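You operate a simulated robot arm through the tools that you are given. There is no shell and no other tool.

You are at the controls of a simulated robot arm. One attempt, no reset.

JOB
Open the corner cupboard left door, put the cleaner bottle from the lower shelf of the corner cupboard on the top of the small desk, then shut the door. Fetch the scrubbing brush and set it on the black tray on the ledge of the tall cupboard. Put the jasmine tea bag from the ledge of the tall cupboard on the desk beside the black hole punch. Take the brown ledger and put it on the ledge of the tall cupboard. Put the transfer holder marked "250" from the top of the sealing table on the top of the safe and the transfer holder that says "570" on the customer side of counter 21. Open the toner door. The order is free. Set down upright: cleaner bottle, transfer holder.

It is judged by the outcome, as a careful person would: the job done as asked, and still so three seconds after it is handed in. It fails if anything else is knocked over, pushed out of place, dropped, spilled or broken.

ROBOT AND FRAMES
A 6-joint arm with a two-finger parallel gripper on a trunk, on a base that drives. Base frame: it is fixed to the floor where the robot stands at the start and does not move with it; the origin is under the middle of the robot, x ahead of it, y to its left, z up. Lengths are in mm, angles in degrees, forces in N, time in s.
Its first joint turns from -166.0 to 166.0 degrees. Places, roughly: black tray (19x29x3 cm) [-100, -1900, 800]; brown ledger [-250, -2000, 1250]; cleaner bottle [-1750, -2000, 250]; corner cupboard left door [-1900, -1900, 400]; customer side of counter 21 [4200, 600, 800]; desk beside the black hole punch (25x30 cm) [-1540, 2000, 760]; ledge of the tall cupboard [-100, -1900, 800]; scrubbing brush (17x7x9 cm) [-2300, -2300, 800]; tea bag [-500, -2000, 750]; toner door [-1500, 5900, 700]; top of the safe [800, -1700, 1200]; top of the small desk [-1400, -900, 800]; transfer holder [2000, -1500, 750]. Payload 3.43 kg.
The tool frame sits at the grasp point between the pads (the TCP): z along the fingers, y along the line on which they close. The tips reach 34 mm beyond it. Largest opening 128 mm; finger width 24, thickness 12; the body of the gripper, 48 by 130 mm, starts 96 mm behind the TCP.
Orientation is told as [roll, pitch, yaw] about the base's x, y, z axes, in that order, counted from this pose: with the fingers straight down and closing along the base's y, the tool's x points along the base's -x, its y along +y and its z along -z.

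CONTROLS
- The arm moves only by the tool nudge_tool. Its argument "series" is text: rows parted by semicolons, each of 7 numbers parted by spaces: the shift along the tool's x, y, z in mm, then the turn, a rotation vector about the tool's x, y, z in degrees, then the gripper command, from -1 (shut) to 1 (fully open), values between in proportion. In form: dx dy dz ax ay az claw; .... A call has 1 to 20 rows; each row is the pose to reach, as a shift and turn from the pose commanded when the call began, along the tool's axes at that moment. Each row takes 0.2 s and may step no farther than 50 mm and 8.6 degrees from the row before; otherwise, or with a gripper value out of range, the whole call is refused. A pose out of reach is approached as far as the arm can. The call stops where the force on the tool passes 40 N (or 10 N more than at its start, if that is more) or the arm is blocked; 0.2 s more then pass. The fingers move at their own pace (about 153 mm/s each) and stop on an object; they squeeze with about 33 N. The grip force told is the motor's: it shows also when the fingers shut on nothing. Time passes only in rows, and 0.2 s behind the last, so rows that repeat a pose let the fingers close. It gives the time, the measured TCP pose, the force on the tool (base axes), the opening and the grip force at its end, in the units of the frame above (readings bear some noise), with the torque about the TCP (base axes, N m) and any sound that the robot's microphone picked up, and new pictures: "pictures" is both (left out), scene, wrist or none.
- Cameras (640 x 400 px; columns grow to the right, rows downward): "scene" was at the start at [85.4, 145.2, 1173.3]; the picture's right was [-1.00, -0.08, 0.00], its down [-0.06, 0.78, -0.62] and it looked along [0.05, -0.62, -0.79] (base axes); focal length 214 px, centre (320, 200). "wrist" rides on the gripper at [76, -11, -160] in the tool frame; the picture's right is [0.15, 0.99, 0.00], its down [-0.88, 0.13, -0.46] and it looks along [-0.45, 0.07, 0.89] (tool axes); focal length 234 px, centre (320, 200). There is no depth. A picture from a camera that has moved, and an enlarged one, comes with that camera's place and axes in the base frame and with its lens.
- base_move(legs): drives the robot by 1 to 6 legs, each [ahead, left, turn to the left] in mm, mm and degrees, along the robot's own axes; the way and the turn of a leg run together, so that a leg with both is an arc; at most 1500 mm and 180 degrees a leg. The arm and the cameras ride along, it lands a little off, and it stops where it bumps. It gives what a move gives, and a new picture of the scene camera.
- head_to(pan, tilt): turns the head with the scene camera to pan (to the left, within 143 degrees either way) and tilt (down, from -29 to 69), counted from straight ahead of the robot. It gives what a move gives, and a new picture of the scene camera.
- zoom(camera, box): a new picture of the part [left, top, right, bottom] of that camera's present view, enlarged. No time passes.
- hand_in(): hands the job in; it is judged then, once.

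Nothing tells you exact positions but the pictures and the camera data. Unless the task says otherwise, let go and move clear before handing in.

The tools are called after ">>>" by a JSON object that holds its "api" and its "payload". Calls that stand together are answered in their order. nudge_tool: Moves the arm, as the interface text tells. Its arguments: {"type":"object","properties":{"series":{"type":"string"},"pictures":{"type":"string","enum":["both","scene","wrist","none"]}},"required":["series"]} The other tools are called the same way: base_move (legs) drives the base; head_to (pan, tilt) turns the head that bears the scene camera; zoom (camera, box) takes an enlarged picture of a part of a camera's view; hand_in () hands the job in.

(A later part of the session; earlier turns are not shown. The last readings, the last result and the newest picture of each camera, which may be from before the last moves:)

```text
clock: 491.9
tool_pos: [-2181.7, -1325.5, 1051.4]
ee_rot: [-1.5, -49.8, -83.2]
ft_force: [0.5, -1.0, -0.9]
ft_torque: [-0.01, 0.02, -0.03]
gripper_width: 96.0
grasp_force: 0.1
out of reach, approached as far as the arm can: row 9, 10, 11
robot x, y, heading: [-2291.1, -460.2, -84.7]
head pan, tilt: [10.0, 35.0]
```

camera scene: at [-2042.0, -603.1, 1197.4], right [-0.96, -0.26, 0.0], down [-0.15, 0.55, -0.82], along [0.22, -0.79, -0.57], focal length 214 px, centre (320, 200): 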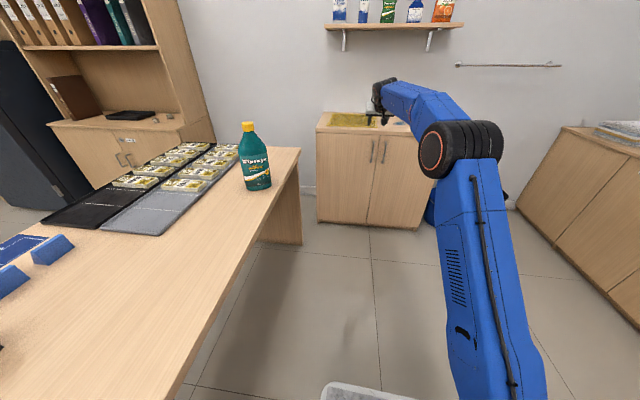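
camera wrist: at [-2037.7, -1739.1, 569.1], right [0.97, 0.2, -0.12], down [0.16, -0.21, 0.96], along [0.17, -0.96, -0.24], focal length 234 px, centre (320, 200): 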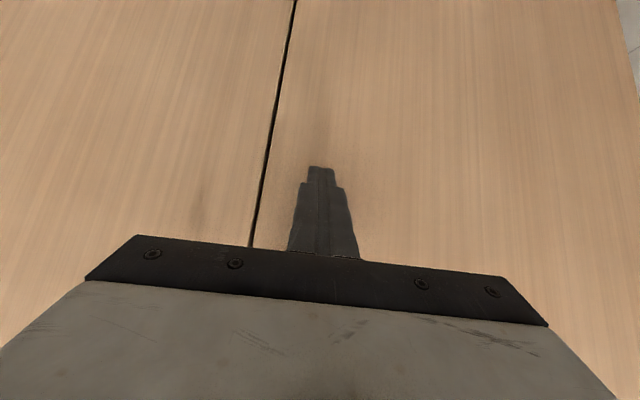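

>>> {"api": "base_move", "payload": {"legs": [[700, -60, 0]]}}

>>> {"api": "head_to", "payload": {"pan": -10, "tilt": 30}}

>>> {"api": "zoom", "payload": {"camera": "scene", "box": [180, 100, 420, 250]}}

>>> {"api": "zoom", "payload": {"camera": "wrist", "box": [0, 0, 640, 400]}}

```text
clock: 495.8
tool_pos: [-2200.6, -2045.3, 1053.2]
ee_rot: [-1.4, -49.8, -84.4]
ft_force: [0.3, 0.0, -0.6]
ft_torque: [-0.01, -0.01, 0.01]
gripper_width: 96.3
grasp_force: 0.0
robot x, y, heading: [-2292.9, -1176.2, -85.9]
head pan, tilt: [10.0, 35.0]
camera scene: at [-2046.5, -1326.3, 1197.4], right [-0.97, -0.24, 0.0], down [-0.14, 0.56, -0.82], along [0.2, -0.79, -0.57], focal length 214 px, centre (320, 200)
```

scene: 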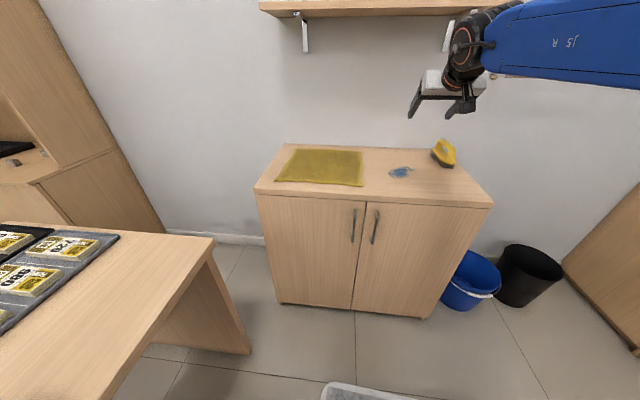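

```text
clock: 496.7
tool_pos: [-2201.2, -2046.2, 1052.2]
ee_rot: [-1.4, -49.8, -84.4]
ft_force: [0.5, 0.1, 0.3]
ft_torque: [0.05, -0.01, 0.01]
gripper_width: 96.1
grasp_force: 0.0
robot x, y, heading: [-2294.3, -1177.8, -85.8]
head pan, tilt: [-10.0, 30.0]
camera scene: at [-2077.2, -1330.9, 1205.2], right [-0.99, 0.1, 0.0], down [0.05, 0.5, -0.87], along [-0.09, -0.86, -0.5], focal length 214 px, centre (320, 200)
```

scene: 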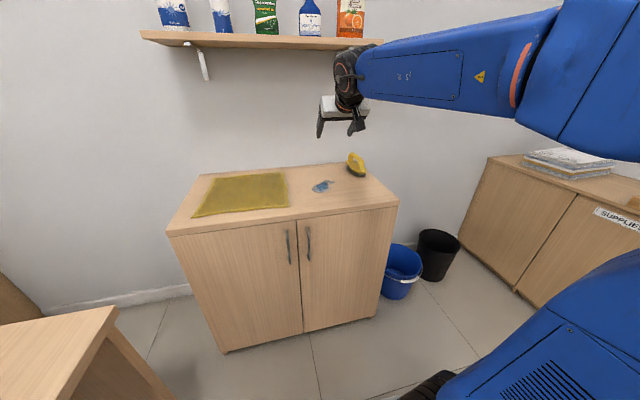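

```text
2.67 times, centred on (300, 175) of scene
camera zoom: at [-2077.2, -1330.9, 1205.2], right [-0.99, 0.1, 0.0], down [0.05, 0.5, -0.87], along [-0.09, -0.86, -0.5], focal length 572 px, centre (373, 267)
```

zoom: 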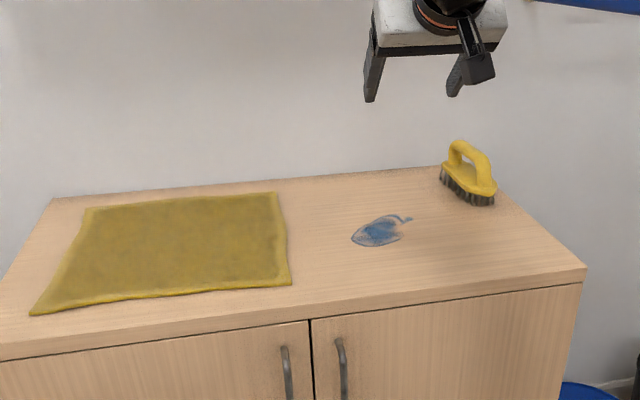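

```text
1.00 times, centred on (320, 200) of wrist (not enlarged: the box is as wide or as high as the picture)
camera zoom: at [-2223.7, -1877.1, 1099.0], right [0.98, 0.17, -0.13], down [0.16, -0.21, 0.96], along [0.14, -0.96, -0.23], focal length 234 px, centre (320, 200)
```

zoom: 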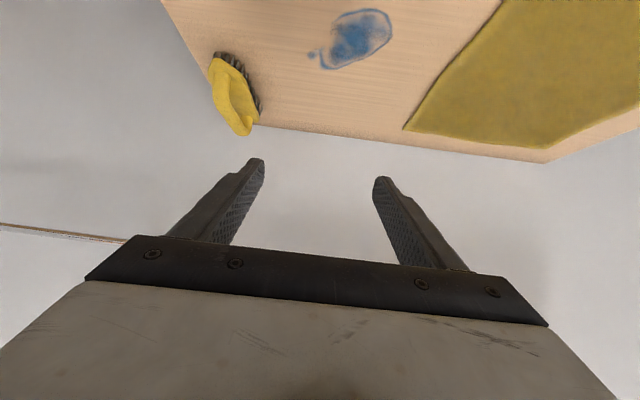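

The brush lies with its long axis nearly pointing into the wall (about −72°), so a tilted grip across its 7 cm width works. Move the gripper above it.

>>> {"api": "nudge_tool", "payload": {"series": "0 -25 33 -1.3 0 -1 0.6; 0 -51 65 -2.6 0 -1.9 0.6; 0 -76 98 -3.9 0 -2.9 0.6; 0 -101 131 -5.2 0 -3.8 0.6; 0 -127 163 -6.5 0 -4.8 0.6; 0 -152 196 -7.9 0 -5.8 0.6; 0 -177 229 -9.2 0 -6.7 0.6; -1 -202 261 -10.5 0 -7.7 0.6"}}

```text
clock: 498.5
tool_pos: [-2272.1, -2235.5, 856.5]
ee_rot: [-14.7, -52.6, -69.7]
ft_force: [0.6, -2.3, 13.4]
ft_torque: [-0.47, 0.72, 0.14]
gripper_width: 103.5
grasp_force: 0.6
out of reach, approached as far as the arm can: row 1, 2, 3, 4, 5, 6, 7, 8
robot x, y, heading: [-2293.1, -1178.1, -85.9]
head pan, tilt: [-10.0, 30.0]
stopped in row 8: the force on the tool passed its limit at 61 N (the readings are from after the stop); the commanded pose is now the measured one
camera scene: at [-2077.2, -1330.4, 1205.3], right [-0.99, 0.1, 0.0], down [0.05, 0.5, -0.87], along [-0.09, -0.86, -0.5], focal length 214 px, centre (320, 200)
camera wrist: at [-2302.0, -2065.1, 892.9], right [0.94, 0.23, -0.27], down [0.3, -0.11, 0.95], along [0.19, -0.97, -0.18], focal length 234 px, centre (320, 200)
```

scene: 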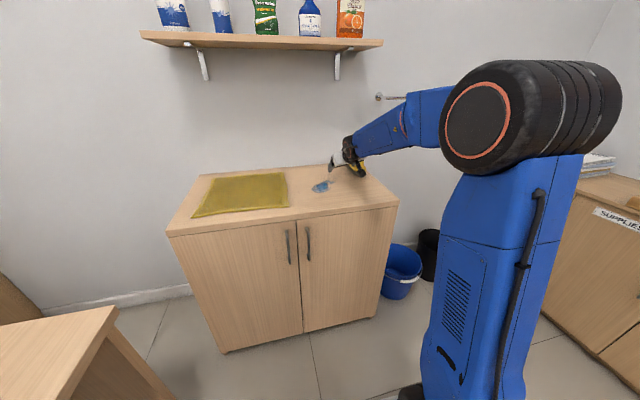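
wrist: 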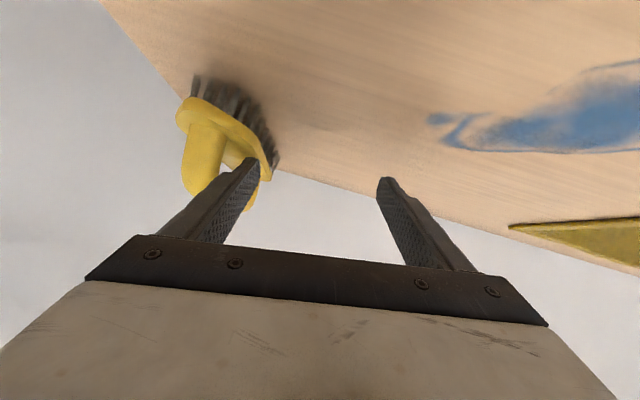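

A finger brushed against the brush because the arm lagged off its path. Back off up and away, then check.

>>> {"api": "nudge_tool", "payload": {"series": "-3 0 -15 0 0 0 0.6; -6 0 -35 0 0 0 0.6; -10 0 -60 0 0 0 0.6; -14 0 -85 0 0 0 0.6; -40 0 -105 0 0 0 0.6; -40 0 -105 0 0 0 0.6"}}

```text
clock: 499.9
tool_pos: [-2260.9, -2172.6, 945.7]
ee_rot: [-15.8, -52.4, -69.2]
ft_force: [0.4, 0.3, 0.7]
ft_torque: [0.02, -0.03, -0.01]
gripper_width: 102.3
grasp_force: 0.0
out of reach, approached as far as the arm can: row 5, 6
robot x, y, heading: [-2292.2, -1180.5, -86.0]
head pan, tilt: [-10.0, 30.0]
camera scene: at [-2077.3, -1330.8, 1205.2], right [-0.99, 0.1, 0.0], down [0.05, 0.5, -0.87], along [-0.09, -0.86, -0.5], focal length 214 px, centre (320, 200)
camera wrist: at [-2289.5, -2002.6, 982.3], right [0.93, 0.22, -0.28], down [0.31, -0.12, 0.94], along [0.18, -0.97, -0.18], focal length 234 px, centre (320, 200)
```

scene: 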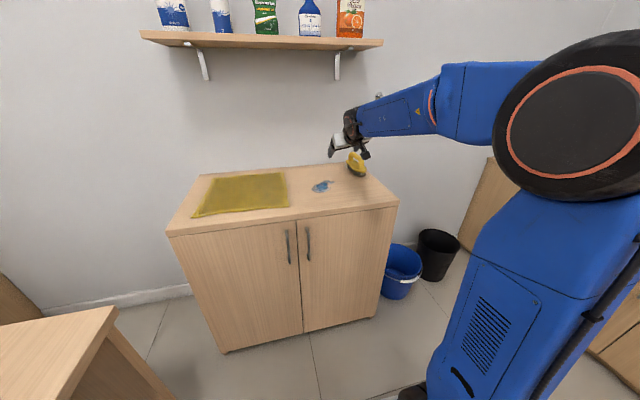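
wrist: 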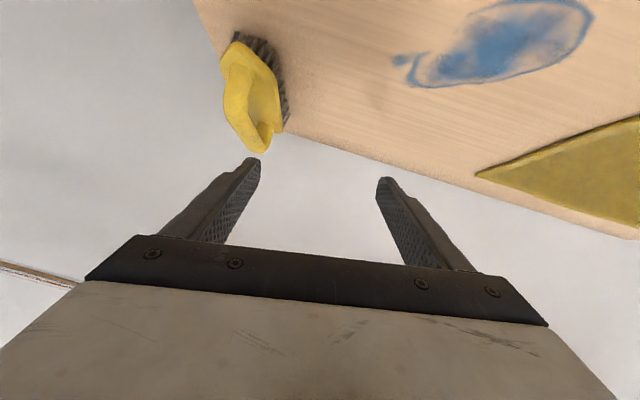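

The brush is still standing. Re-level the tool orientation (it's rolled ~10°) and see if the arm follows.

>>> {"api": "nudge_tool", "payload": {"series": "0 0 0 -2.5 1 2 0.6; 0 0 0 -5 2 4.1 0.6; 0 0 0 -7.4 3 6.2 0.6; 0 0 0 -7.4 3 6.2 0.6", "pictures": "none"}}

```text
clock: 500.9
tool_pos: [-2260.0, -2172.3, 945.5]
ee_rot: [-15.8, -52.4, -69.2]
ft_force: [0.0, 0.2, -0.5]
ft_torque: [-0.02, 0.01, -0.01]
gripper_width: 102.2
grasp_force: 0.0
out of reach, approached as far as the arm can: row 1, 2, 3, 4
robot x, y, heading: [-2293.8, -1177.5, -85.8]
head pan, tilt: [-10.0, 30.0]
```

>>> {"api": "nudge_tool", "payload": {"series": "0 0 -10 0 0 -5 0.6; 0 0 -20 0 0 -10 0.6; 0 0 -20 0 0 -15 0.6; 0 0 -20 0 0 -20 0.6", "pictures": "none"}}

```text
clock: 501.9
tool_pos: [-2231.7, -2151.8, 935.8]
ee_rot: [-38.3, -43.9, -42.7]
ft_force: [0.2, 1.0, 0.2]
ft_torque: [0.01, 0.01, -0.01]
gripper_width: 102.4
grasp_force: 0.0
out of reach, approached as far as the arm can: row 1, 2, 3, 4
robot x, y, heading: [-2292.1, -1175.0, -86.1]
head pan, tilt: [-10.0, 30.0]
```

>>> {"api": "head_to", "payload": {"pan": -25, "tilt": 20}}

>>> {"api": "zoom", "payload": {"camera": "wrist", "box": [0, 0, 640, 400]}}

```text
clock: 502.6
tool_pos: [-2231.4, -2152.0, 935.6]
ee_rot: [-38.2, -44.1, -42.8]
ft_force: [0.6, 0.4, -0.8]
ft_torque: [0.0, 0.01, 0.01]
gripper_width: 102.4
grasp_force: 0.0
robot x, y, heading: [-2292.0, -1177.8, -85.8]
head pan, tilt: [-25.0, 20.0]
camera scene: at [-2101.1, -1327.9, 1221.2], right [-0.93, 0.36, 0.0], down [0.12, 0.32, -0.94], along [-0.33, -0.88, -0.34], focal length 214 px, centre (320, 200)
```

scene: 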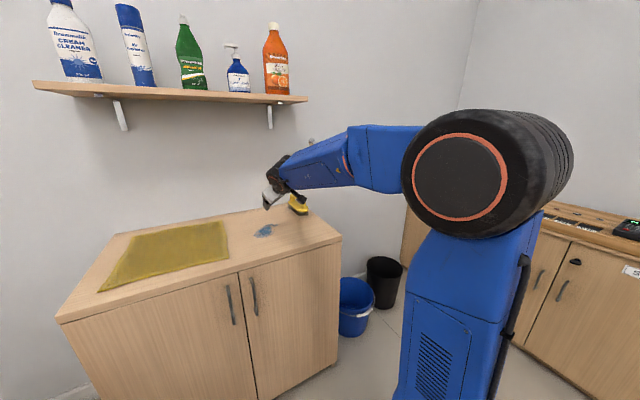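

```text
1.00 times, centred on (320, 200) of wrist (not enlarged: the box is as wide or as high as the picture)
camera zoom: at [-2276.4, -1987.3, 978.9], right [0.76, 0.35, -0.54], down [0.58, -0.02, 0.81], along [0.28, -0.94, -0.22], focal length 234 px, centre (320, 200)
```

zoom: 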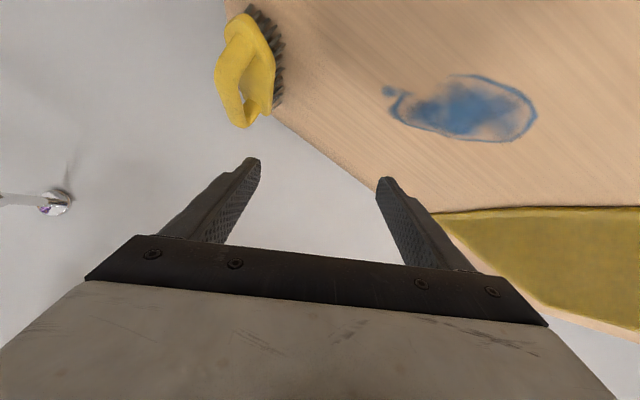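

The wrist seems to be at a joint stop in this branch. I'll spin the gripper about its own axis by ~−159° (the fingers are symmetric) to get to a free branch.

>>> {"api": "nudge_tool", "payload": {"series": "0 0 -10 0 0 -8 0.6; 0 0 -20 0 0 -16 0.6; 0 0 -30 0 0 -24 0.6; 0 0 -40 0 0 -32 0.6; 0 0 -50 0 0 -40 0.6; 0 0 -50 0 0 -48 0.6; 0 0 -50 0 0 -56 0.6; 0 0 -50 0 0 -64 0.6; 0 0 -50 0 0 -72 0.6; 0 0 -50 0 0 -80 0.6; 0 0 -50 0 0 -88 0.6; 0 0 -50 0 0 -96 0.6; 0 0 -50 0 0 -104 0.6; 0 0 -50 0 0 -112 0.6; 0 0 -50 0 0 -120 0.6; 0 0 -50 0 0 -128 0.6; 0 0 -50 0 0 -136 0.6; 0 0 -50 0 0 -144 0.6; 0 0 -50 0 0 -152 0.6; 0 0 -50 0 0 -158.6 0.6"}}

```text
clock: 504.1
tool_pos: [-2201.7, -2106.4, 870.7]
ee_rot: [-60.1, -11.0, -5.7]
ft_force: [-2.3, 8.5, 13.9]
ft_torque: [0.6, 0.12, 0.04]
gripper_width: 98.2
grasp_force: 0.0
out of reach, approached as far as the arm can: row 1, 2, 3, 4, 5, 6, 7
robot x, y, heading: [-2292.3, -1178.7, -86.0]
head pan, tilt: [-25.0, 20.0]
stopped in row 7: the force on the tool passed its limit at 52 N (the readings are from after the stop); the commanded pose is now the measured one
camera scene: at [-2101.1, -1326.6, 1221.4], right [-0.93, 0.36, 0.0], down [0.12, 0.32, -0.94], along [-0.33, -0.88, -0.34], focal length 214 px, centre (320, 200)
camera wrist: at [-2278.7, -1965.6, 944.5], right [0.07, 0.49, -0.87], down [0.88, 0.37, 0.28], along [0.46, -0.79, -0.41], focal length 234 px, centre (320, 200)
```

scene: 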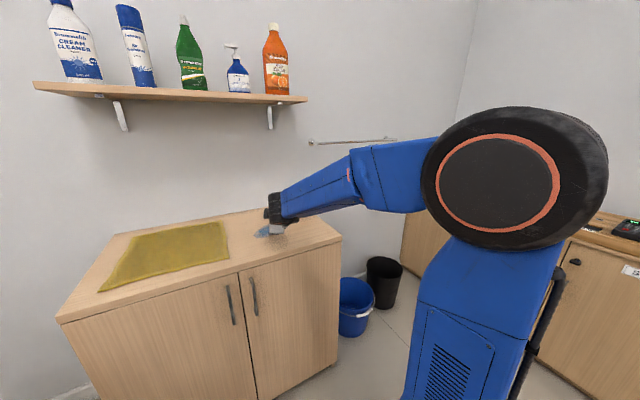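
wrist: 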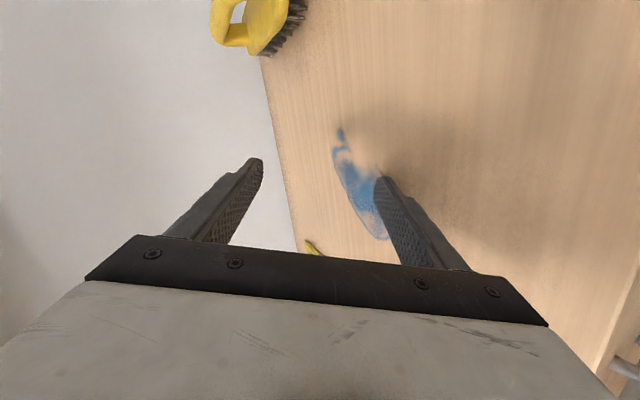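

The arm sagged and a fingertip touched the cupboard top. Lift straight up and back away from the furniture.

>>> {"api": "nudge_tool", "payload": {"series": "-4 -17 -10 0 0 0 0.6; -8 -34 -20 0 0 0 0.6; -11.5 -51 -30 0 0 0 0.6; -9 -40 -52 0 0 0 0.6; -7 -28 -80 0 0 0 0.6; -4 -16 -108 0 0 0 0.6; -3 -16 -140 0 0 0 0.6", "pictures": "scene"}}

```text
clock: 505.7
tool_pos: [-2186.3, -1993.0, 904.2]
ee_rot: [-62.3, -11.6, -6.1]
ft_force: [-0.3, 0.6, -0.5]
ft_torque: [-0.02, 0.0, -0.04]
gripper_width: 102.5
grasp_force: 0.1
out of reach, approached as far as the arm can: row 1, 2, 3, 4, 5, 6, 7
robot x, y, heading: [-2292.3, -1179.0, -85.8]
head pan, tilt: [-25.0, 20.0]
camera scene: at [-2100.8, -1327.7, 1221.2], right [-0.93, 0.36, 0.0], down [0.12, 0.32, -0.94], along [-0.33, -0.88, -0.34], focal length 214 px, centre (320, 200)
```

scene: 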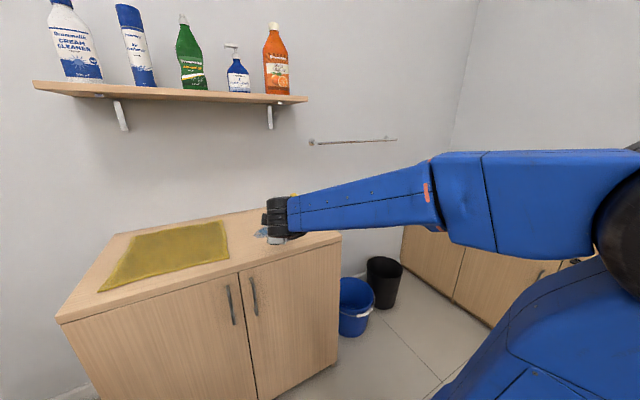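

I'll back the base off into free space and sort out the arm posture there.

>>> {"api": "base_move", "payload": {"legs": [[-350, 0, 0]]}}

>>> {"api": "nudge_tool", "payload": {"series": "0 0 0 0 0 8 0.6; 0 0 0 0 0 16 0.6; 0 0 0 0 0 24 0.6; 0 0 0 0 0 32 0.6; 0 0 0 0 0 40 0.6; 0 0 0 0 0 48 0.6; 0 0 0 0 0 56 0.6; 0 0 0 0 0 64 0.6; 0 0 0 0 0 64 0.6; 0 0 0 0 0 64 0.6"}}

```text
clock: 508.0
tool_pos: [-2203.9, -1642.4, 904.3]
ee_rot: [-62.3, -11.7, -5.6]
ft_force: [-0.3, 0.4, -0.2]
ft_torque: [0.0, -0.02, 0.0]
gripper_width: 102.4
grasp_force: 0.0
robot x, y, heading: [-2318.2, -824.3, -85.1]
head pan, tilt: [-25.0, 20.0]
camera scene: at [-2126.7, -975.5, 1221.3], right [-0.94, 0.35, 0.0], down [0.12, 0.32, -0.94], along [-0.33, -0.88, -0.34], focal length 214 px, centre (320, 200)
```

scene: 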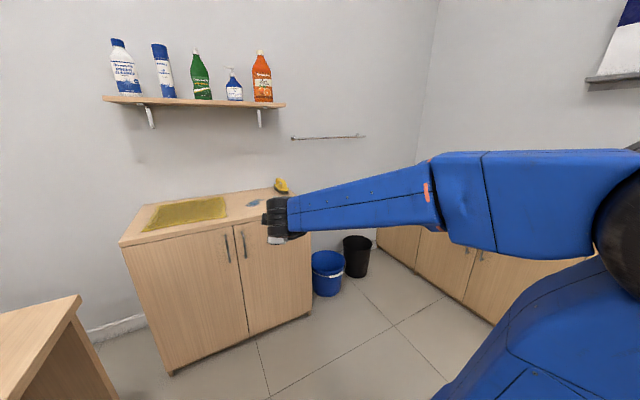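

```text
clock: 510.2
tool_pos: [-2205.8, -1642.2, 905.5]
ee_rot: [-23.5, -60.2, -62.9]
ft_force: [-0.4, 0.9, 0.8]
ft_torque: [0.03, 0.03, -0.01]
gripper_width: 102.4
grasp_force: 0.0
robot x, y, heading: [-2318.3, -828.4, -85.3]
head pan, tilt: [-25.0, 20.0]
camera scene: at [-2126.7, -975.5, 1221.3], right [-0.94, 0.35, 0.0], down [0.12, 0.32, -0.94], along [-0.33, -0.88, -0.34], focal length 214 px, centre (320, 200)
camera wrist: at [-2233.3, -1468.6, 915.7], right [0.93, 0.17, -0.32], down [0.32, 0.03, 0.95], along [0.17, -0.98, -0.03], focal length 234 px, centre (320, 200)
```

scene: 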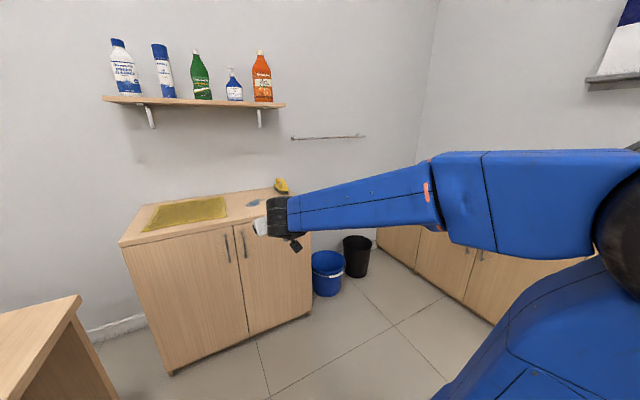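
wrist: 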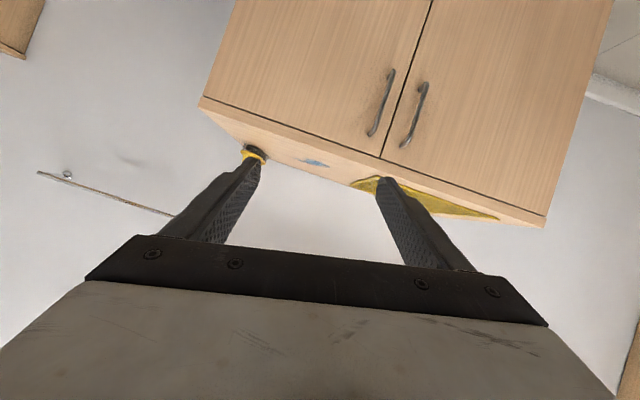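

>>> {"api": "nudge_tool", "payload": {"series": "0 0 0 -1.5 3 2.3 0.6; 0 0 0 -3 6 4.6 0.6; 0 0 0 -4.5 9 6.9 0.6; 0 0 0 -6 12 9.2 0.6; 0 0 0 -6 12 9.2 0.6", "pictures": "none"}}

```text
clock: 511.4
tool_pos: [-2205.7, -1642.4, 905.2]
ee_rot: [-0.8, -50.3, -83.1]
ft_force: [-0.1, -0.3, 0.6]
ft_torque: [-0.02, 0.01, 0.02]
gripper_width: 102.4
grasp_force: 0.1
robot x, y, heading: [-2319.8, -826.1, -85.2]
head pan, tilt: [-25.0, 20.0]
```

The posture recovered: in this arm branch the tilted tool only works when kept lower/farther. Approach the brush again at z≈900.

>>> {"api": "base_move", "payload": {"legs": [[330, 0, 0]]}}

>>> {"api": "zoom", "payload": {"camera": "scene", "box": [200, 120, 360, 260]}}

>>> {"api": "zoom", "payload": {"camera": "wrist", "box": [0, 0, 640, 400]}}

```text
clock: 513.5
tool_pos: [-2184.6, -1969.6, 906.0]
ee_rot: [-0.8, -50.3, -83.3]
ft_force: [0.4, 0.1, 0.3]
ft_torque: [0.01, -0.01, 0.02]
gripper_width: 102.4
grasp_force: 0.0
robot x, y, heading: [-2294.6, -1150.2, -85.7]
head pan, tilt: [-25.0, 20.0]
camera scene: at [-2101.7, -1301.5, 1221.3], right [-0.94, 0.35, 0.0], down [0.12, 0.32, -0.94], along [-0.33, -0.88, -0.34], focal length 214 px, centre (320, 200)
```

scene: 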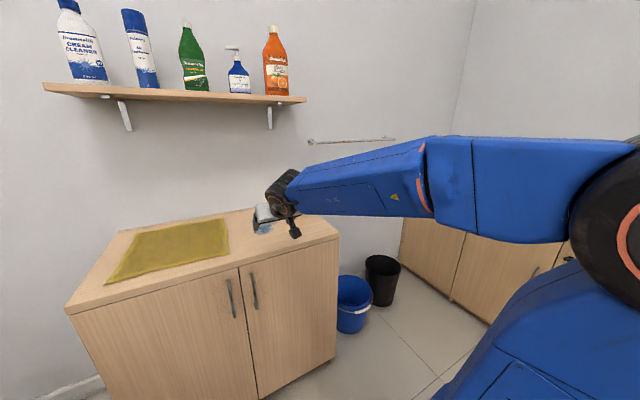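

```text
2.86 times, centred on (280, 190) of scene
camera zoom: at [-2101.7, -1301.5, 1221.3], right [-0.94, 0.35, 0.0], down [0.12, 0.32, -0.94], along [-0.33, -0.88, -0.34], focal length 613 px, centre (434, 229)
```

zoom: 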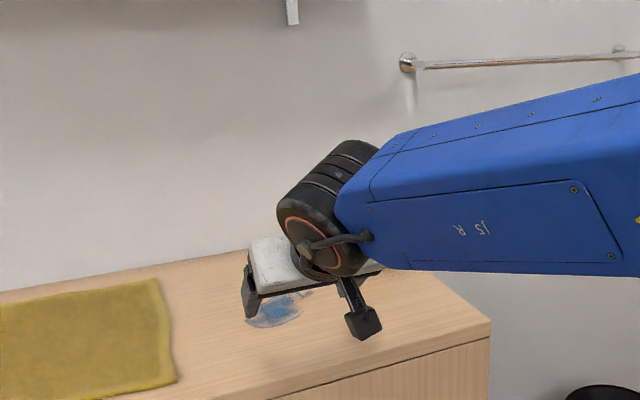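

```text
1.00 times, centred on (320, 200) of wrist (not enlarged: the box is as wide or as high as the picture)
camera zoom: at [-2211.4, -1800.1, 950.3], right [0.97, 0.2, -0.12], down [0.16, -0.2, 0.97], along [0.17, -0.96, -0.22], focal length 234 px, centre (320, 200)
```

zoom: 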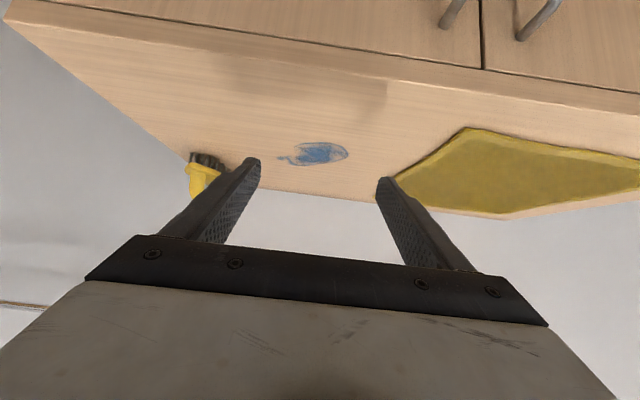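

>>> {"api": "nudge_tool", "payload": {"series": "0 40 0 0 0 0 0.6; 0 80 0 0 0 0 0.6; 0 120 0 0 0 0 0.6; 0 160 0 0 0 0 0.6; 0 200 0 0 0 0 0.6", "pictures": "scene"}}

>>> {"api": "head_to", "payload": {"pan": -20, "tilt": 30}}

>>> {"api": "zoom", "payload": {"camera": "scene", "box": [240, 120, 400, 240]}}

```text
clock: 514.7
tool_pos: [-1982.3, -1944.7, 903.3]
ee_rot: [-0.8, -50.3, -83.5]
ft_force: [-0.1, -0.1, 0.9]
ft_torque: [0.02, -0.02, 0.0]
gripper_width: 102.4
grasp_force: 0.0
robot x, y, heading: [-2295.0, -1150.0, -85.5]
head pan, tilt: [-25.0, 20.0]
camera scene: at [-2102.0, -1301.5, 1221.3], right [-0.94, 0.35, 0.0], down [0.12, 0.32, -0.94], along [-0.33, -0.88, -0.34], focal length 214 px, centre (320, 200)
```

scene: 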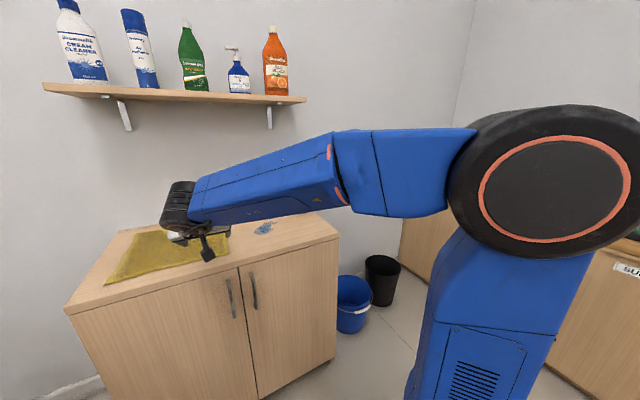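

```text
clock: 515.5
tool_pos: [-1984.0, -1946.5, 901.9]
ee_rot: [-0.8, -50.3, -83.5]
ft_force: [0.0, 0.2, -0.4]
ft_torque: [-0.02, -0.03, -0.02]
gripper_width: 102.4
grasp_force: 0.0
robot x, y, heading: [-2293.6, -1149.8, -85.4]
head pan, tilt: [-20.0, 30.0]
camera scene: at [-2093.2, -1301.5, 1205.3], right [-0.96, 0.27, 0.0], down [0.13, 0.48, -0.87], along [-0.23, -0.83, -0.5], focal length 214 px, centre (320, 200)
```

scene: 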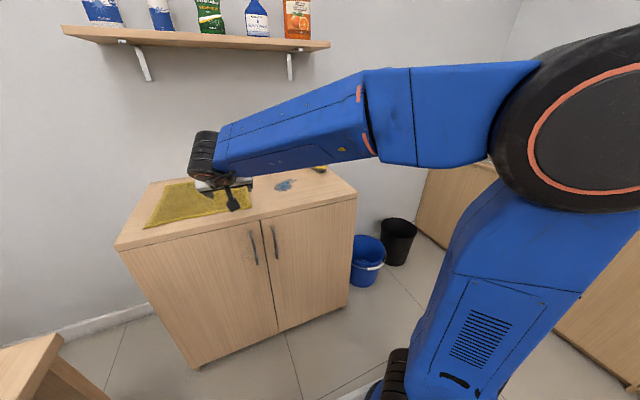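

```text
3.33 times, centred on (320, 180) of scene
camera zoom: at [-2093.2, -1301.5, 1205.3], right [-0.96, 0.27, 0.0], down [0.13, 0.48, -0.87], along [-0.23, -0.83, -0.5], focal length 715 px, centre (320, 267)
```

zoom: 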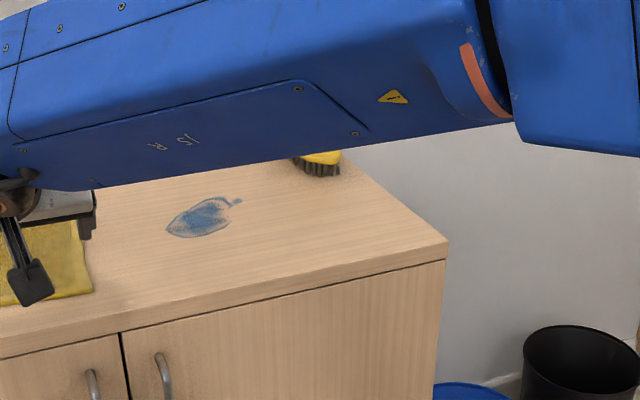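

>>> {"api": "nudge_tool", "payload": {"series": "0 -44 0 0 0 0 0.6; 0 -88 0 0 0 0 0.6; 0 -132 0 0 0 0 0.6; 0 -176 0 0 0 0 0.6; 0 -220 0 0 0 0 0.6; 0 -264 0 0 0 0 0.6; 0 -308 0 0 0 0 0.6; 0 -345 0 0 0 0 0.6"}}

```text
clock: 517.2
tool_pos: [-2252.4, -1974.9, 901.2]
ee_rot: [-1.9, -50.6, -83.4]
ft_force: [-0.4, 0.0, -0.1]
ft_torque: [0.0, -0.02, -0.01]
gripper_width: 102.1
grasp_force: 0.1
out of reach, approached as far as the arm can: row 6, 7, 8
robot x, y, heading: [-2297.4, -1149.5, -85.6]
head pan, tilt: [-20.0, 30.0]
camera scene: at [-2093.3, -1301.5, 1205.2], right [-0.96, 0.27, 0.0], down [0.13, 0.48, -0.87], along [-0.23, -0.83, -0.5], focal length 214 px, centre (320, 200)
camera wrist: at [-2276.2, -1805.9, 945.3], right [0.97, 0.18, -0.13], down [0.17, -0.19, 0.97], along [0.15, -0.96, -0.22], focal length 234 px, centre (320, 200)
```

scene: 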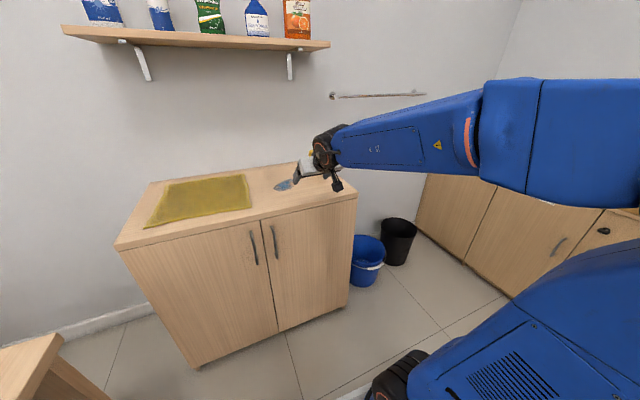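
wrist: 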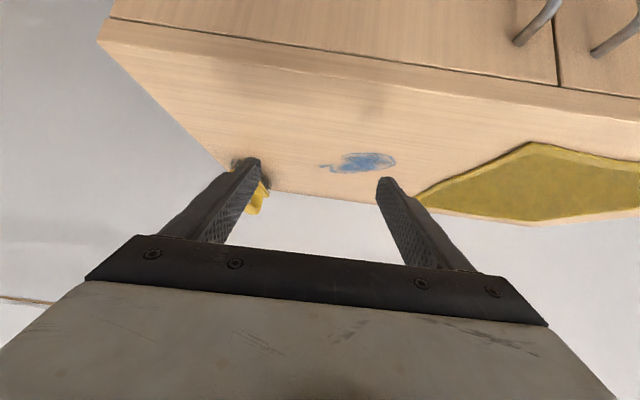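

The wrist roll again hits its stop on the right side. I'll move to a comfortable spot and flip the gripper 180° about its axis there.

>>> {"api": "nudge_tool", "payload": {"series": "10 40 -10 1 0 0 0.6; 20 80 -22 1.9 0 0 0.6; 32 100 -38 1.9 0 0 0.6; 55 110 -60 1.9 0 0 0.6; 80 110 -80 1.9 0 0 0.6", "pictures": "none"}}

```text
clock: 518.5
tool_pos: [-2152.7, -1850.7, 889.4]
ee_rot: [-2.7, -50.4, -83.3]
ft_force: [-0.4, 0.9, 0.1]
ft_torque: [0.01, 0.0, 0.03]
gripper_width: 102.4
grasp_force: 0.0
robot x, y, heading: [-2293.8, -1152.0, -85.5]
head pan, tilt: [-20.0, 30.0]
```

>>> {"api": "nudge_tool", "payload": {"series": "0 0 0 0 0 -8.5 0.6; 0 0 0 0 0 -17 0.6; 0 0 0 0 0 -25.5 0.6; 0 0 0 0 0 -34 0.6; 0 0 0 0 0 -42.5 0.6; 0 0 0 0 0 -51 0.6; 0 0 0 0 0 -59.5 0.6; 0 0 0 0 0 -68 0.6; 0 0 0 0 0 -76.5 0.6; 0 0 0 0 0 -85 0.6; 0 0 0 0 0 -93.5 0.6; 0 0 0 0 0 -102 0.6; 0 0 0 0 0 -110.5 0.6; 0 0 0 0 0 -119 0.6; 0 0 0 0 0 -127.5 0.6; 0 0 0 0 0 -136 0.6; 0 0 0 0 0 -144.5 0.6; 0 0 0 0 0 -153 0.6; 0 0 0 0 0 -161.5 0.6; 0 0 0 0 0 -170 0.6"}}

```text
clock: 521.3
tool_pos: [-2154.9, -1897.3, 732.5]
ee_rot: [-53.4, 16.3, 18.2]
ft_force: [-3.9, 28.8, 15.8]
ft_torque: [-1.85, -0.36, 0.3]
gripper_width: 100.1
grasp_force: 0.1
out of reach, approached as far as the arm can: row 7, 8, 9, 10, 11, 12, 13, 14
robot x, y, heading: [-2293.3, -1153.5, -85.4]
head pan, tilt: [-20.0, 30.0]
stopped in row 14: the force on the tool passed its limit at 92 N (the readings are from after the stop); the commanded pose is now the measured one
camera scene: at [-2093.3, -1299.5, 1205.4], right [-0.96, 0.27, 0.0], down [0.13, 0.48, -0.87], along [-0.23, -0.83, -0.5], focal length 214 px, centre (320, 200)
camera wrist: at [-2233.4, -1795.8, 855.1], right [-0.53, 0.45, -0.72], down [0.71, 0.7, -0.09], along [0.47, -0.56, -0.69], focal length 234 px, centre (320, 200)
```

scene: 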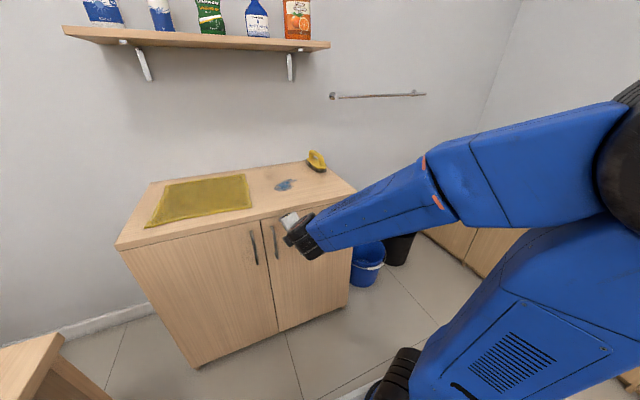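
wrist: 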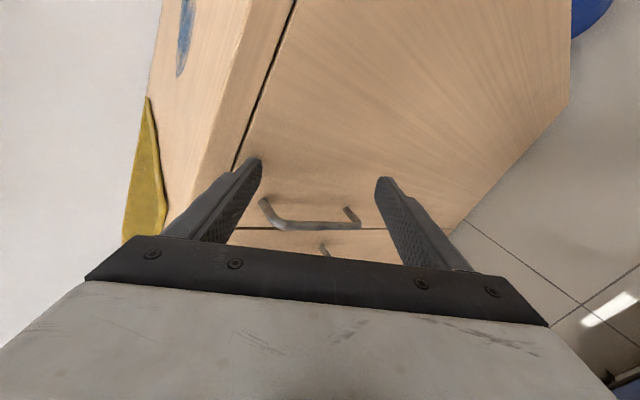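

The arm sagged again and touched the closed right door. Retreat straight back from it.

>>> {"api": "nudge_tool", "payload": {"series": "0 0 -15 0 0 0 0.6; 0 0 -40 0 0 0 0.6; 0 0 -75 0 0 0 0.6; 0 0 -110 0 0 0 0.6", "pictures": "none"}}

```text
clock: 522.3
tool_pos: [-2158.6, -1872.4, 730.6]
ee_rot: [-53.9, 16.2, 18.1]
ft_force: [-0.6, -0.2, -0.2]
ft_torque: [-0.01, 0.02, 0.02]
gripper_width: 102.4
grasp_force: 0.0
out of reach, approached as far as the arm can: row 1, 2, 3, 4
robot x, y, heading: [-2293.1, -1151.9, -85.7]
head pan, tilt: [-20.0, 30.0]
```

>>> {"api": "base_move", "payload": {"legs": [[-100, 0, 0]]}}

>>> {"api": "zoom", "payload": {"camera": "wrist", "box": [0, 0, 640, 400]}}

```text
clock: 523.4
tool_pos: [-2163.8, -1774.7, 730.3]
ee_rot: [-53.9, 16.2, 18.2]
ft_force: [-0.3, 0.5, -0.2]
ft_torque: [0.02, 0.0, -0.03]
gripper_width: 102.3
grasp_force: 0.2
robot x, y, heading: [-2302.0, -1055.1, -85.5]
head pan, tilt: [-20.0, 30.0]
camera scene: at [-2100.6, -1202.2, 1205.2], right [-0.96, 0.27, 0.0], down [0.13, 0.48, -0.87], along [-0.23, -0.83, -0.5], focal length 214 px, centre (320, 200)
```

scene: 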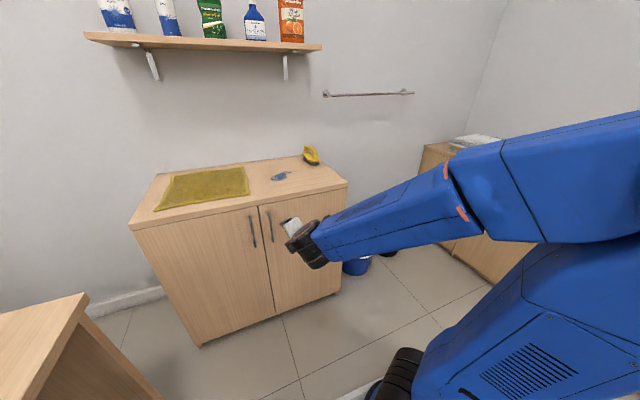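

```text
1.00 times, centred on (320, 200) of wrist (not enlarged: the box is as wide or as high as the picture)
camera zoom: at [-2243.1, -1672.2, 851.6], right [-0.53, 0.44, -0.73], down [0.71, 0.7, -0.09], along [0.47, -0.56, -0.68], focal length 234 px, centre (320, 200)
```

zoom: 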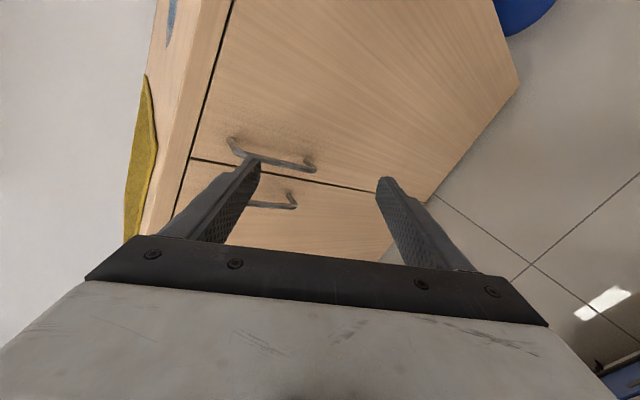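

>>> {"api": "base_move", "payload": {"legs": [[-350, -50, 0]]}}

>>> {"api": "nudge_tool", "payload": {"series": "0 0 0 0 0 8.5 0.6; 0 0 0 0 0 17 0.6; 0 0 0 0 0 25.5 0.6; 0 0 0 0 0 34 0.6; 0 0 0 0 0 42.5 0.6; 0 0 0 0 0 51 0.6; 0 0 0 0 0 59.5 0.6; 0 0 0 0 0 68 0.6; 0 0 0 0 0 76.5 0.6; 0 0 0 0 0 85 0.6; 0 0 0 0 0 93.5 0.6; 0 0 0 0 0 100 0.6; 0 0 0 0 0 100 0.6; 0 0 0 0 0 100 0.6", "pictures": "wrist"}}

```text
clock: 525.7
tool_pos: [-2243.4, -1434.6, 731.0]
ee_rot: [-53.9, 16.2, 18.1]
ft_force: [0.1, 0.3, 0.3]
ft_torque: [0.0, -0.03, 0.02]
gripper_width: 102.4
grasp_force: 0.0
robot x, y, heading: [-2379.7, -716.0, -85.4]
head pan, tilt: [-20.0, 30.0]
camera scene: at [-2178.8, -862.4, 1205.2], right [-0.96, 0.27, 0.0], down [0.13, 0.48, -0.87], along [-0.23, -0.83, -0.5], focal length 214 px, centre (320, 200)
```

scene: 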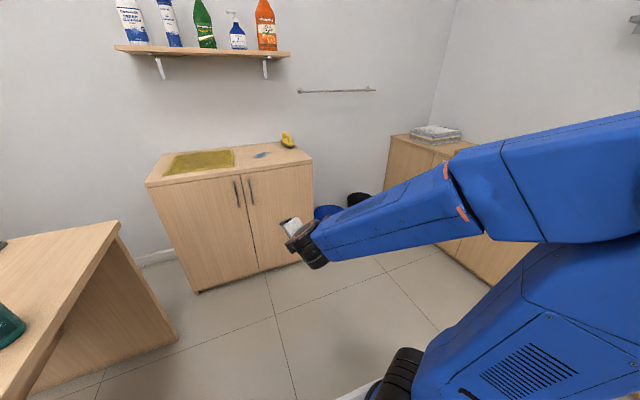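

```text
clock: 528.7
tool_pos: [-2242.2, -1433.2, 730.9]
ee_rot: [-13.7, -54.2, -66.5]
ft_force: [0.3, -0.4, 0.0]
ft_torque: [0.01, -0.01, -0.02]
gripper_width: 102.4
grasp_force: 0.1
robot x, y, heading: [-2382.1, -713.7, -85.7]
head pan, tilt: [-20.0, 30.0]
camera wrist: at [-2284.9, -1265.5, 761.7], right [0.92, 0.28, -0.26], down [0.29, -0.07, 0.95], along [0.25, -0.96, -0.15], focal length 234 px, centre (320, 200)
```

wrist: 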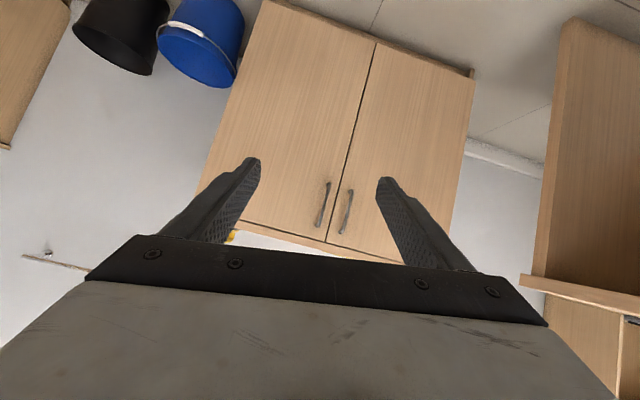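

>>> {"api": "nudge_tool", "payload": {"series": "0 0 0 -1.2 1.7 2.5 0.6; 0 0 0 -2.4 3.4 5 0.6; 0 0 0 -3.6 5.1 7.6 0.6; 0 0 0 -3.6 5.1 7.6 0.6", "pictures": "none"}}

```text
clock: 529.7
tool_pos: [-2243.2, -1433.8, 729.4]
ee_rot: [0.4, -50.1, -79.8]
ft_force: [-0.1, 0.4, 0.8]
ft_torque: [0.03, 0.01, -0.01]
gripper_width: 102.4
grasp_force: 0.0
robot x, y, heading: [-2379.7, -714.0, -85.5]
head pan, tilt: [-20.0, 30.0]
```

>>> {"api": "nudge_tool", "payload": {"series": "0 0 0 0 6 0 0.6; 0 0 0 0 12 0 0.6; 0 0 0 0 18 0 0.6; 0 0 0 0 24 0 0.6; 0 0 0 0 30 0 0.6; 0 0 0 0 30 0 0.6", "pictures": "scene"}}

```text
clock: 531.1
tool_pos: [-2225.0, -1426.2, 718.6]
ee_rot: [-3.0, -22.0, -79.6]
ft_force: [0.5, -0.7, 0.7]
ft_torque: [-0.01, 0.02, 0.0]
gripper_width: 102.4
grasp_force: 0.0
out of reach, approached as far as the arm can: row 4, 5, 6
robot x, y, heading: [-2380.8, -710.5, -85.3]
head pan, tilt: [-20.0, 30.0]
camera scene: at [-2178.8, -862.4, 1205.2], right [-0.96, 0.27, 0.0], down [0.13, 0.48, -0.87], along [-0.23, -0.83, -0.5], focal length 214 px, centre (320, 200)
```

scene: 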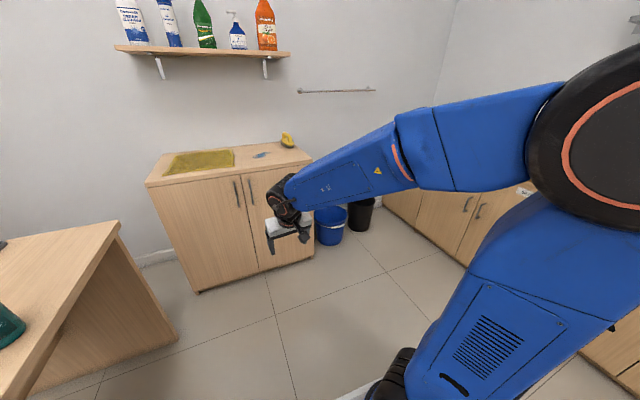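

>>> {"api": "nudge_tool", "payload": {"series": "-20 0 -25 0 0 0 0.6; -40 0 -50 0 0 0 0.6; -60 0 -75 0 4 0 0.6; -80 0 -100 0 8 0 0.6; -100 0 -125 0 12 0 0.6; -120 0 -150 0 16 0 0.6; -140 0 -165 0 20 0 0.6; -150 0 -170 0 22 0 0.6; -150 0 -170 0 22 0 0.6", "pictures": "scene"}}

```text
clock: 533.1
tool_pos: [-2203.6, -1500.6, 927.4]
ee_rot: [-15.4, -5.1, -79.9]
ft_force: [0.8, -0.3, -0.2]
ft_torque: [0.03, 0.01, -0.02]
gripper_width: 102.5
grasp_force: 0.1
out of reach, approached as far as the arm can: row 2, 3, 4, 5, 6, 7, 8, 9
robot x, y, heading: [-2381.5, -715.9, -85.8]
head pan, tilt: [-20.0, 30.0]
camera scene: at [-2178.8, -862.4, 1205.2], right [-0.96, 0.27, 0.0], down [0.13, 0.48, -0.87], along [-0.23, -0.83, -0.5], focal length 214 px, centre (320, 200)
```

scene: 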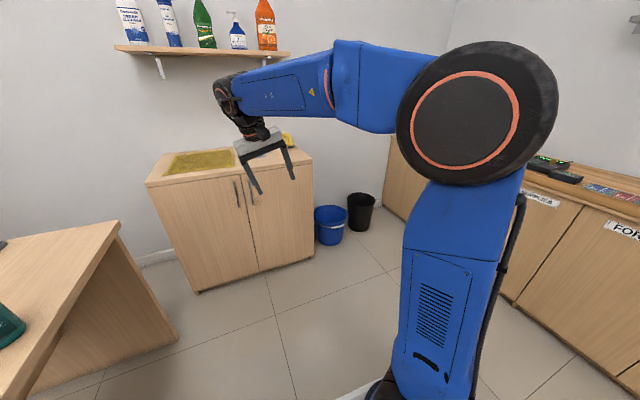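

The wrist is leaning (a J5 stop): this posture works only when the target lies to the robot's left. I'll plan for that. First look at the brush's present orientation.

>>> {"api": "zoom", "payload": {"camera": "scene", "box": [240, 115, 330, 170]}}

```text
7.11 times, centred on (285, 142) of scene
camera zoom: at [-2178.8, -862.4, 1205.2], right [-0.96, 0.27, 0.0], down [0.13, 0.48, -0.87], along [-0.23, -0.83, -0.5], focal length 1525 px, centre (569, 609)
```

zoom: 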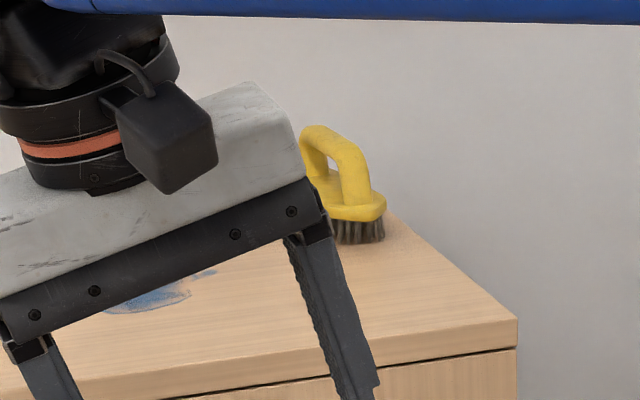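

>>> {"api": "nudge_tool", "payload": {"series": "0 0 5 0 -7.5 0 0.6; 0 0 10 0 -15 0 0.6; 5 0 15 0 -22.5 0 0.6; 10 0 20 0 -30 0 0.6; 15 0 25 0 -37.5 0 0.6; 20 0 30 0 -45 0 0.6; 20 0 30 0 -45 0 0.6", "pictures": "wrist"}}

```text
clock: 534.7
tool_pos: [-2215.3, -1484.2, 895.4]
ee_rot: [-23.1, -47.9, -63.6]
ft_force: [0.8, 0.4, -0.5]
ft_torque: [0.01, 0.0, -0.01]
gripper_width: 102.4
grasp_force: 0.1
robot x, y, heading: [-2380.5, -712.9, -85.4]
head pan, tilt: [-20.0, 30.0]
camera wrist: at [-2239.5, -1316.2, 941.8], right [0.9, 0.23, -0.37], down [0.41, -0.15, 0.9], along [0.15, -0.96, -0.23], focal length 234 px, centre (320, 200)
```

wrist: 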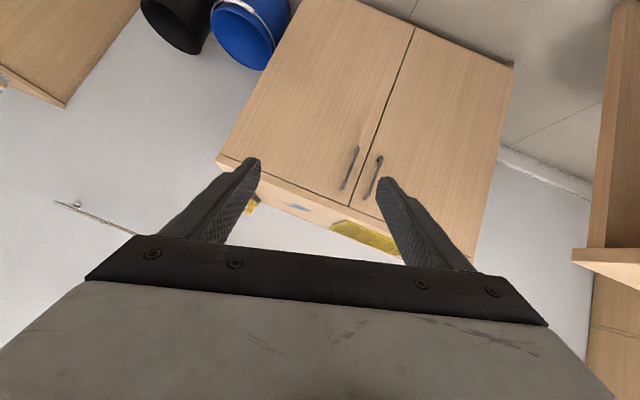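

>>> {"api": "nudge_tool", "payload": {"series": "0 0 0 -2.6 0.2 4.4 0.6; 0 0 0 -5.3 0.5 8.7 0.6; 0 0 0 -7.9 0.7 13.1 0.6; 0 0 0 -7.9 0.7 13.1 0.6", "pictures": "none"}}

```text
clock: 535.7
tool_pos: [-2213.6, -1485.3, 896.9]
ee_rot: [0.0, -50.0, -83.6]
ft_force: [0.3, 0.1, 0.3]
ft_torque: [0.01, -0.02, 0.01]
gripper_width: 102.3
grasp_force: 0.0
robot x, y, heading: [-2378.5, -713.9, -85.5]
head pan, tilt: [-20.0, 30.0]
```

Levelled. Now shift the base to the right so that the brush lies to the robot's left-front.

>>> {"api": "base_move", "payload": {"legs": [[450, -500, 0]]}}

>>> {"api": "head_to", "payload": {"pan": 20, "tilt": 28}}

>>> {"api": "zoom", "payload": {"camera": "scene", "box": [200, 100, 440, 250]}}

```text
clock: 539.4
tool_pos: [-2679.5, -1976.0, 897.0]
ee_rot: [-0.1, -49.9, -83.5]
ft_force: [0.5, 1.1, 0.0]
ft_torque: [0.01, 0.0, 0.02]
gripper_width: 102.7
grasp_force: 0.2
robot x, y, heading: [-2842.8, -1202.1, -85.7]
head pan, tilt: [-20.0, 30.0]
camera scene: at [-2643.0, -1354.0, 1205.2], right [-0.96, 0.27, 0.0], down [0.13, 0.48, -0.87], along [-0.23, -0.83, -0.5], focal length 214 px, centre (320, 200)
```

scene: 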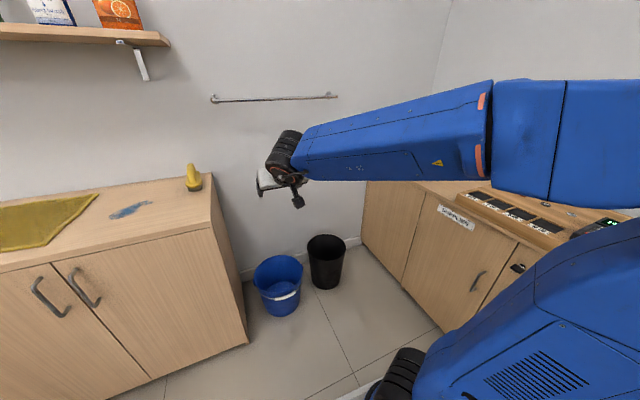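

```text
clock: 540.5
tool_pos: [-2679.5, -1976.9, 896.5]
ee_rot: [-0.1, -50.0, -83.6]
ft_force: [0.9, -0.3, 0.5]
ft_torque: [0.01, 0.02, 0.01]
gripper_width: 102.6
grasp_force: 0.1
robot x, y, heading: [-2847.4, -1205.6, -85.9]
head pan, tilt: [20.0, 28.0]
camera scene: at [-2581.0, -1349.9, 1208.4], right [-0.91, -0.41, 0.0], down [-0.19, 0.43, -0.88], along [0.36, -0.8, -0.47], focal length 214 px, centre (320, 200)
```

scene: 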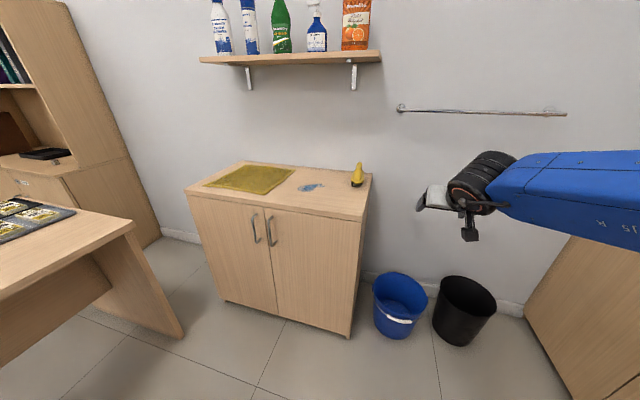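

```text
2.67 times, centred on (320, 175) of scene
camera zoom: at [-2581.0, -1349.9, 1208.4], right [-0.91, -0.41, 0.0], down [-0.19, 0.43, -0.88], along [0.36, -0.8, -0.47], focal length 572 px, centre (320, 267)
```

zoom: 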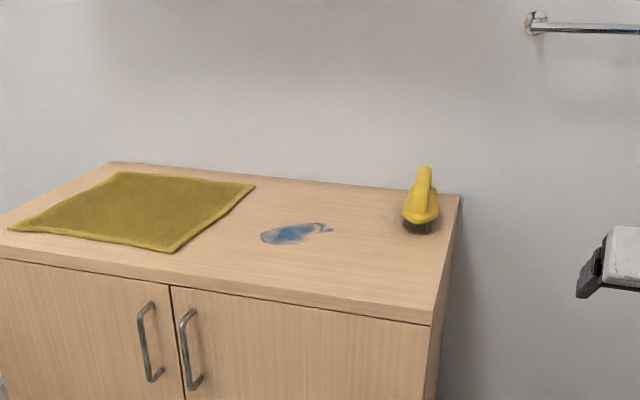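

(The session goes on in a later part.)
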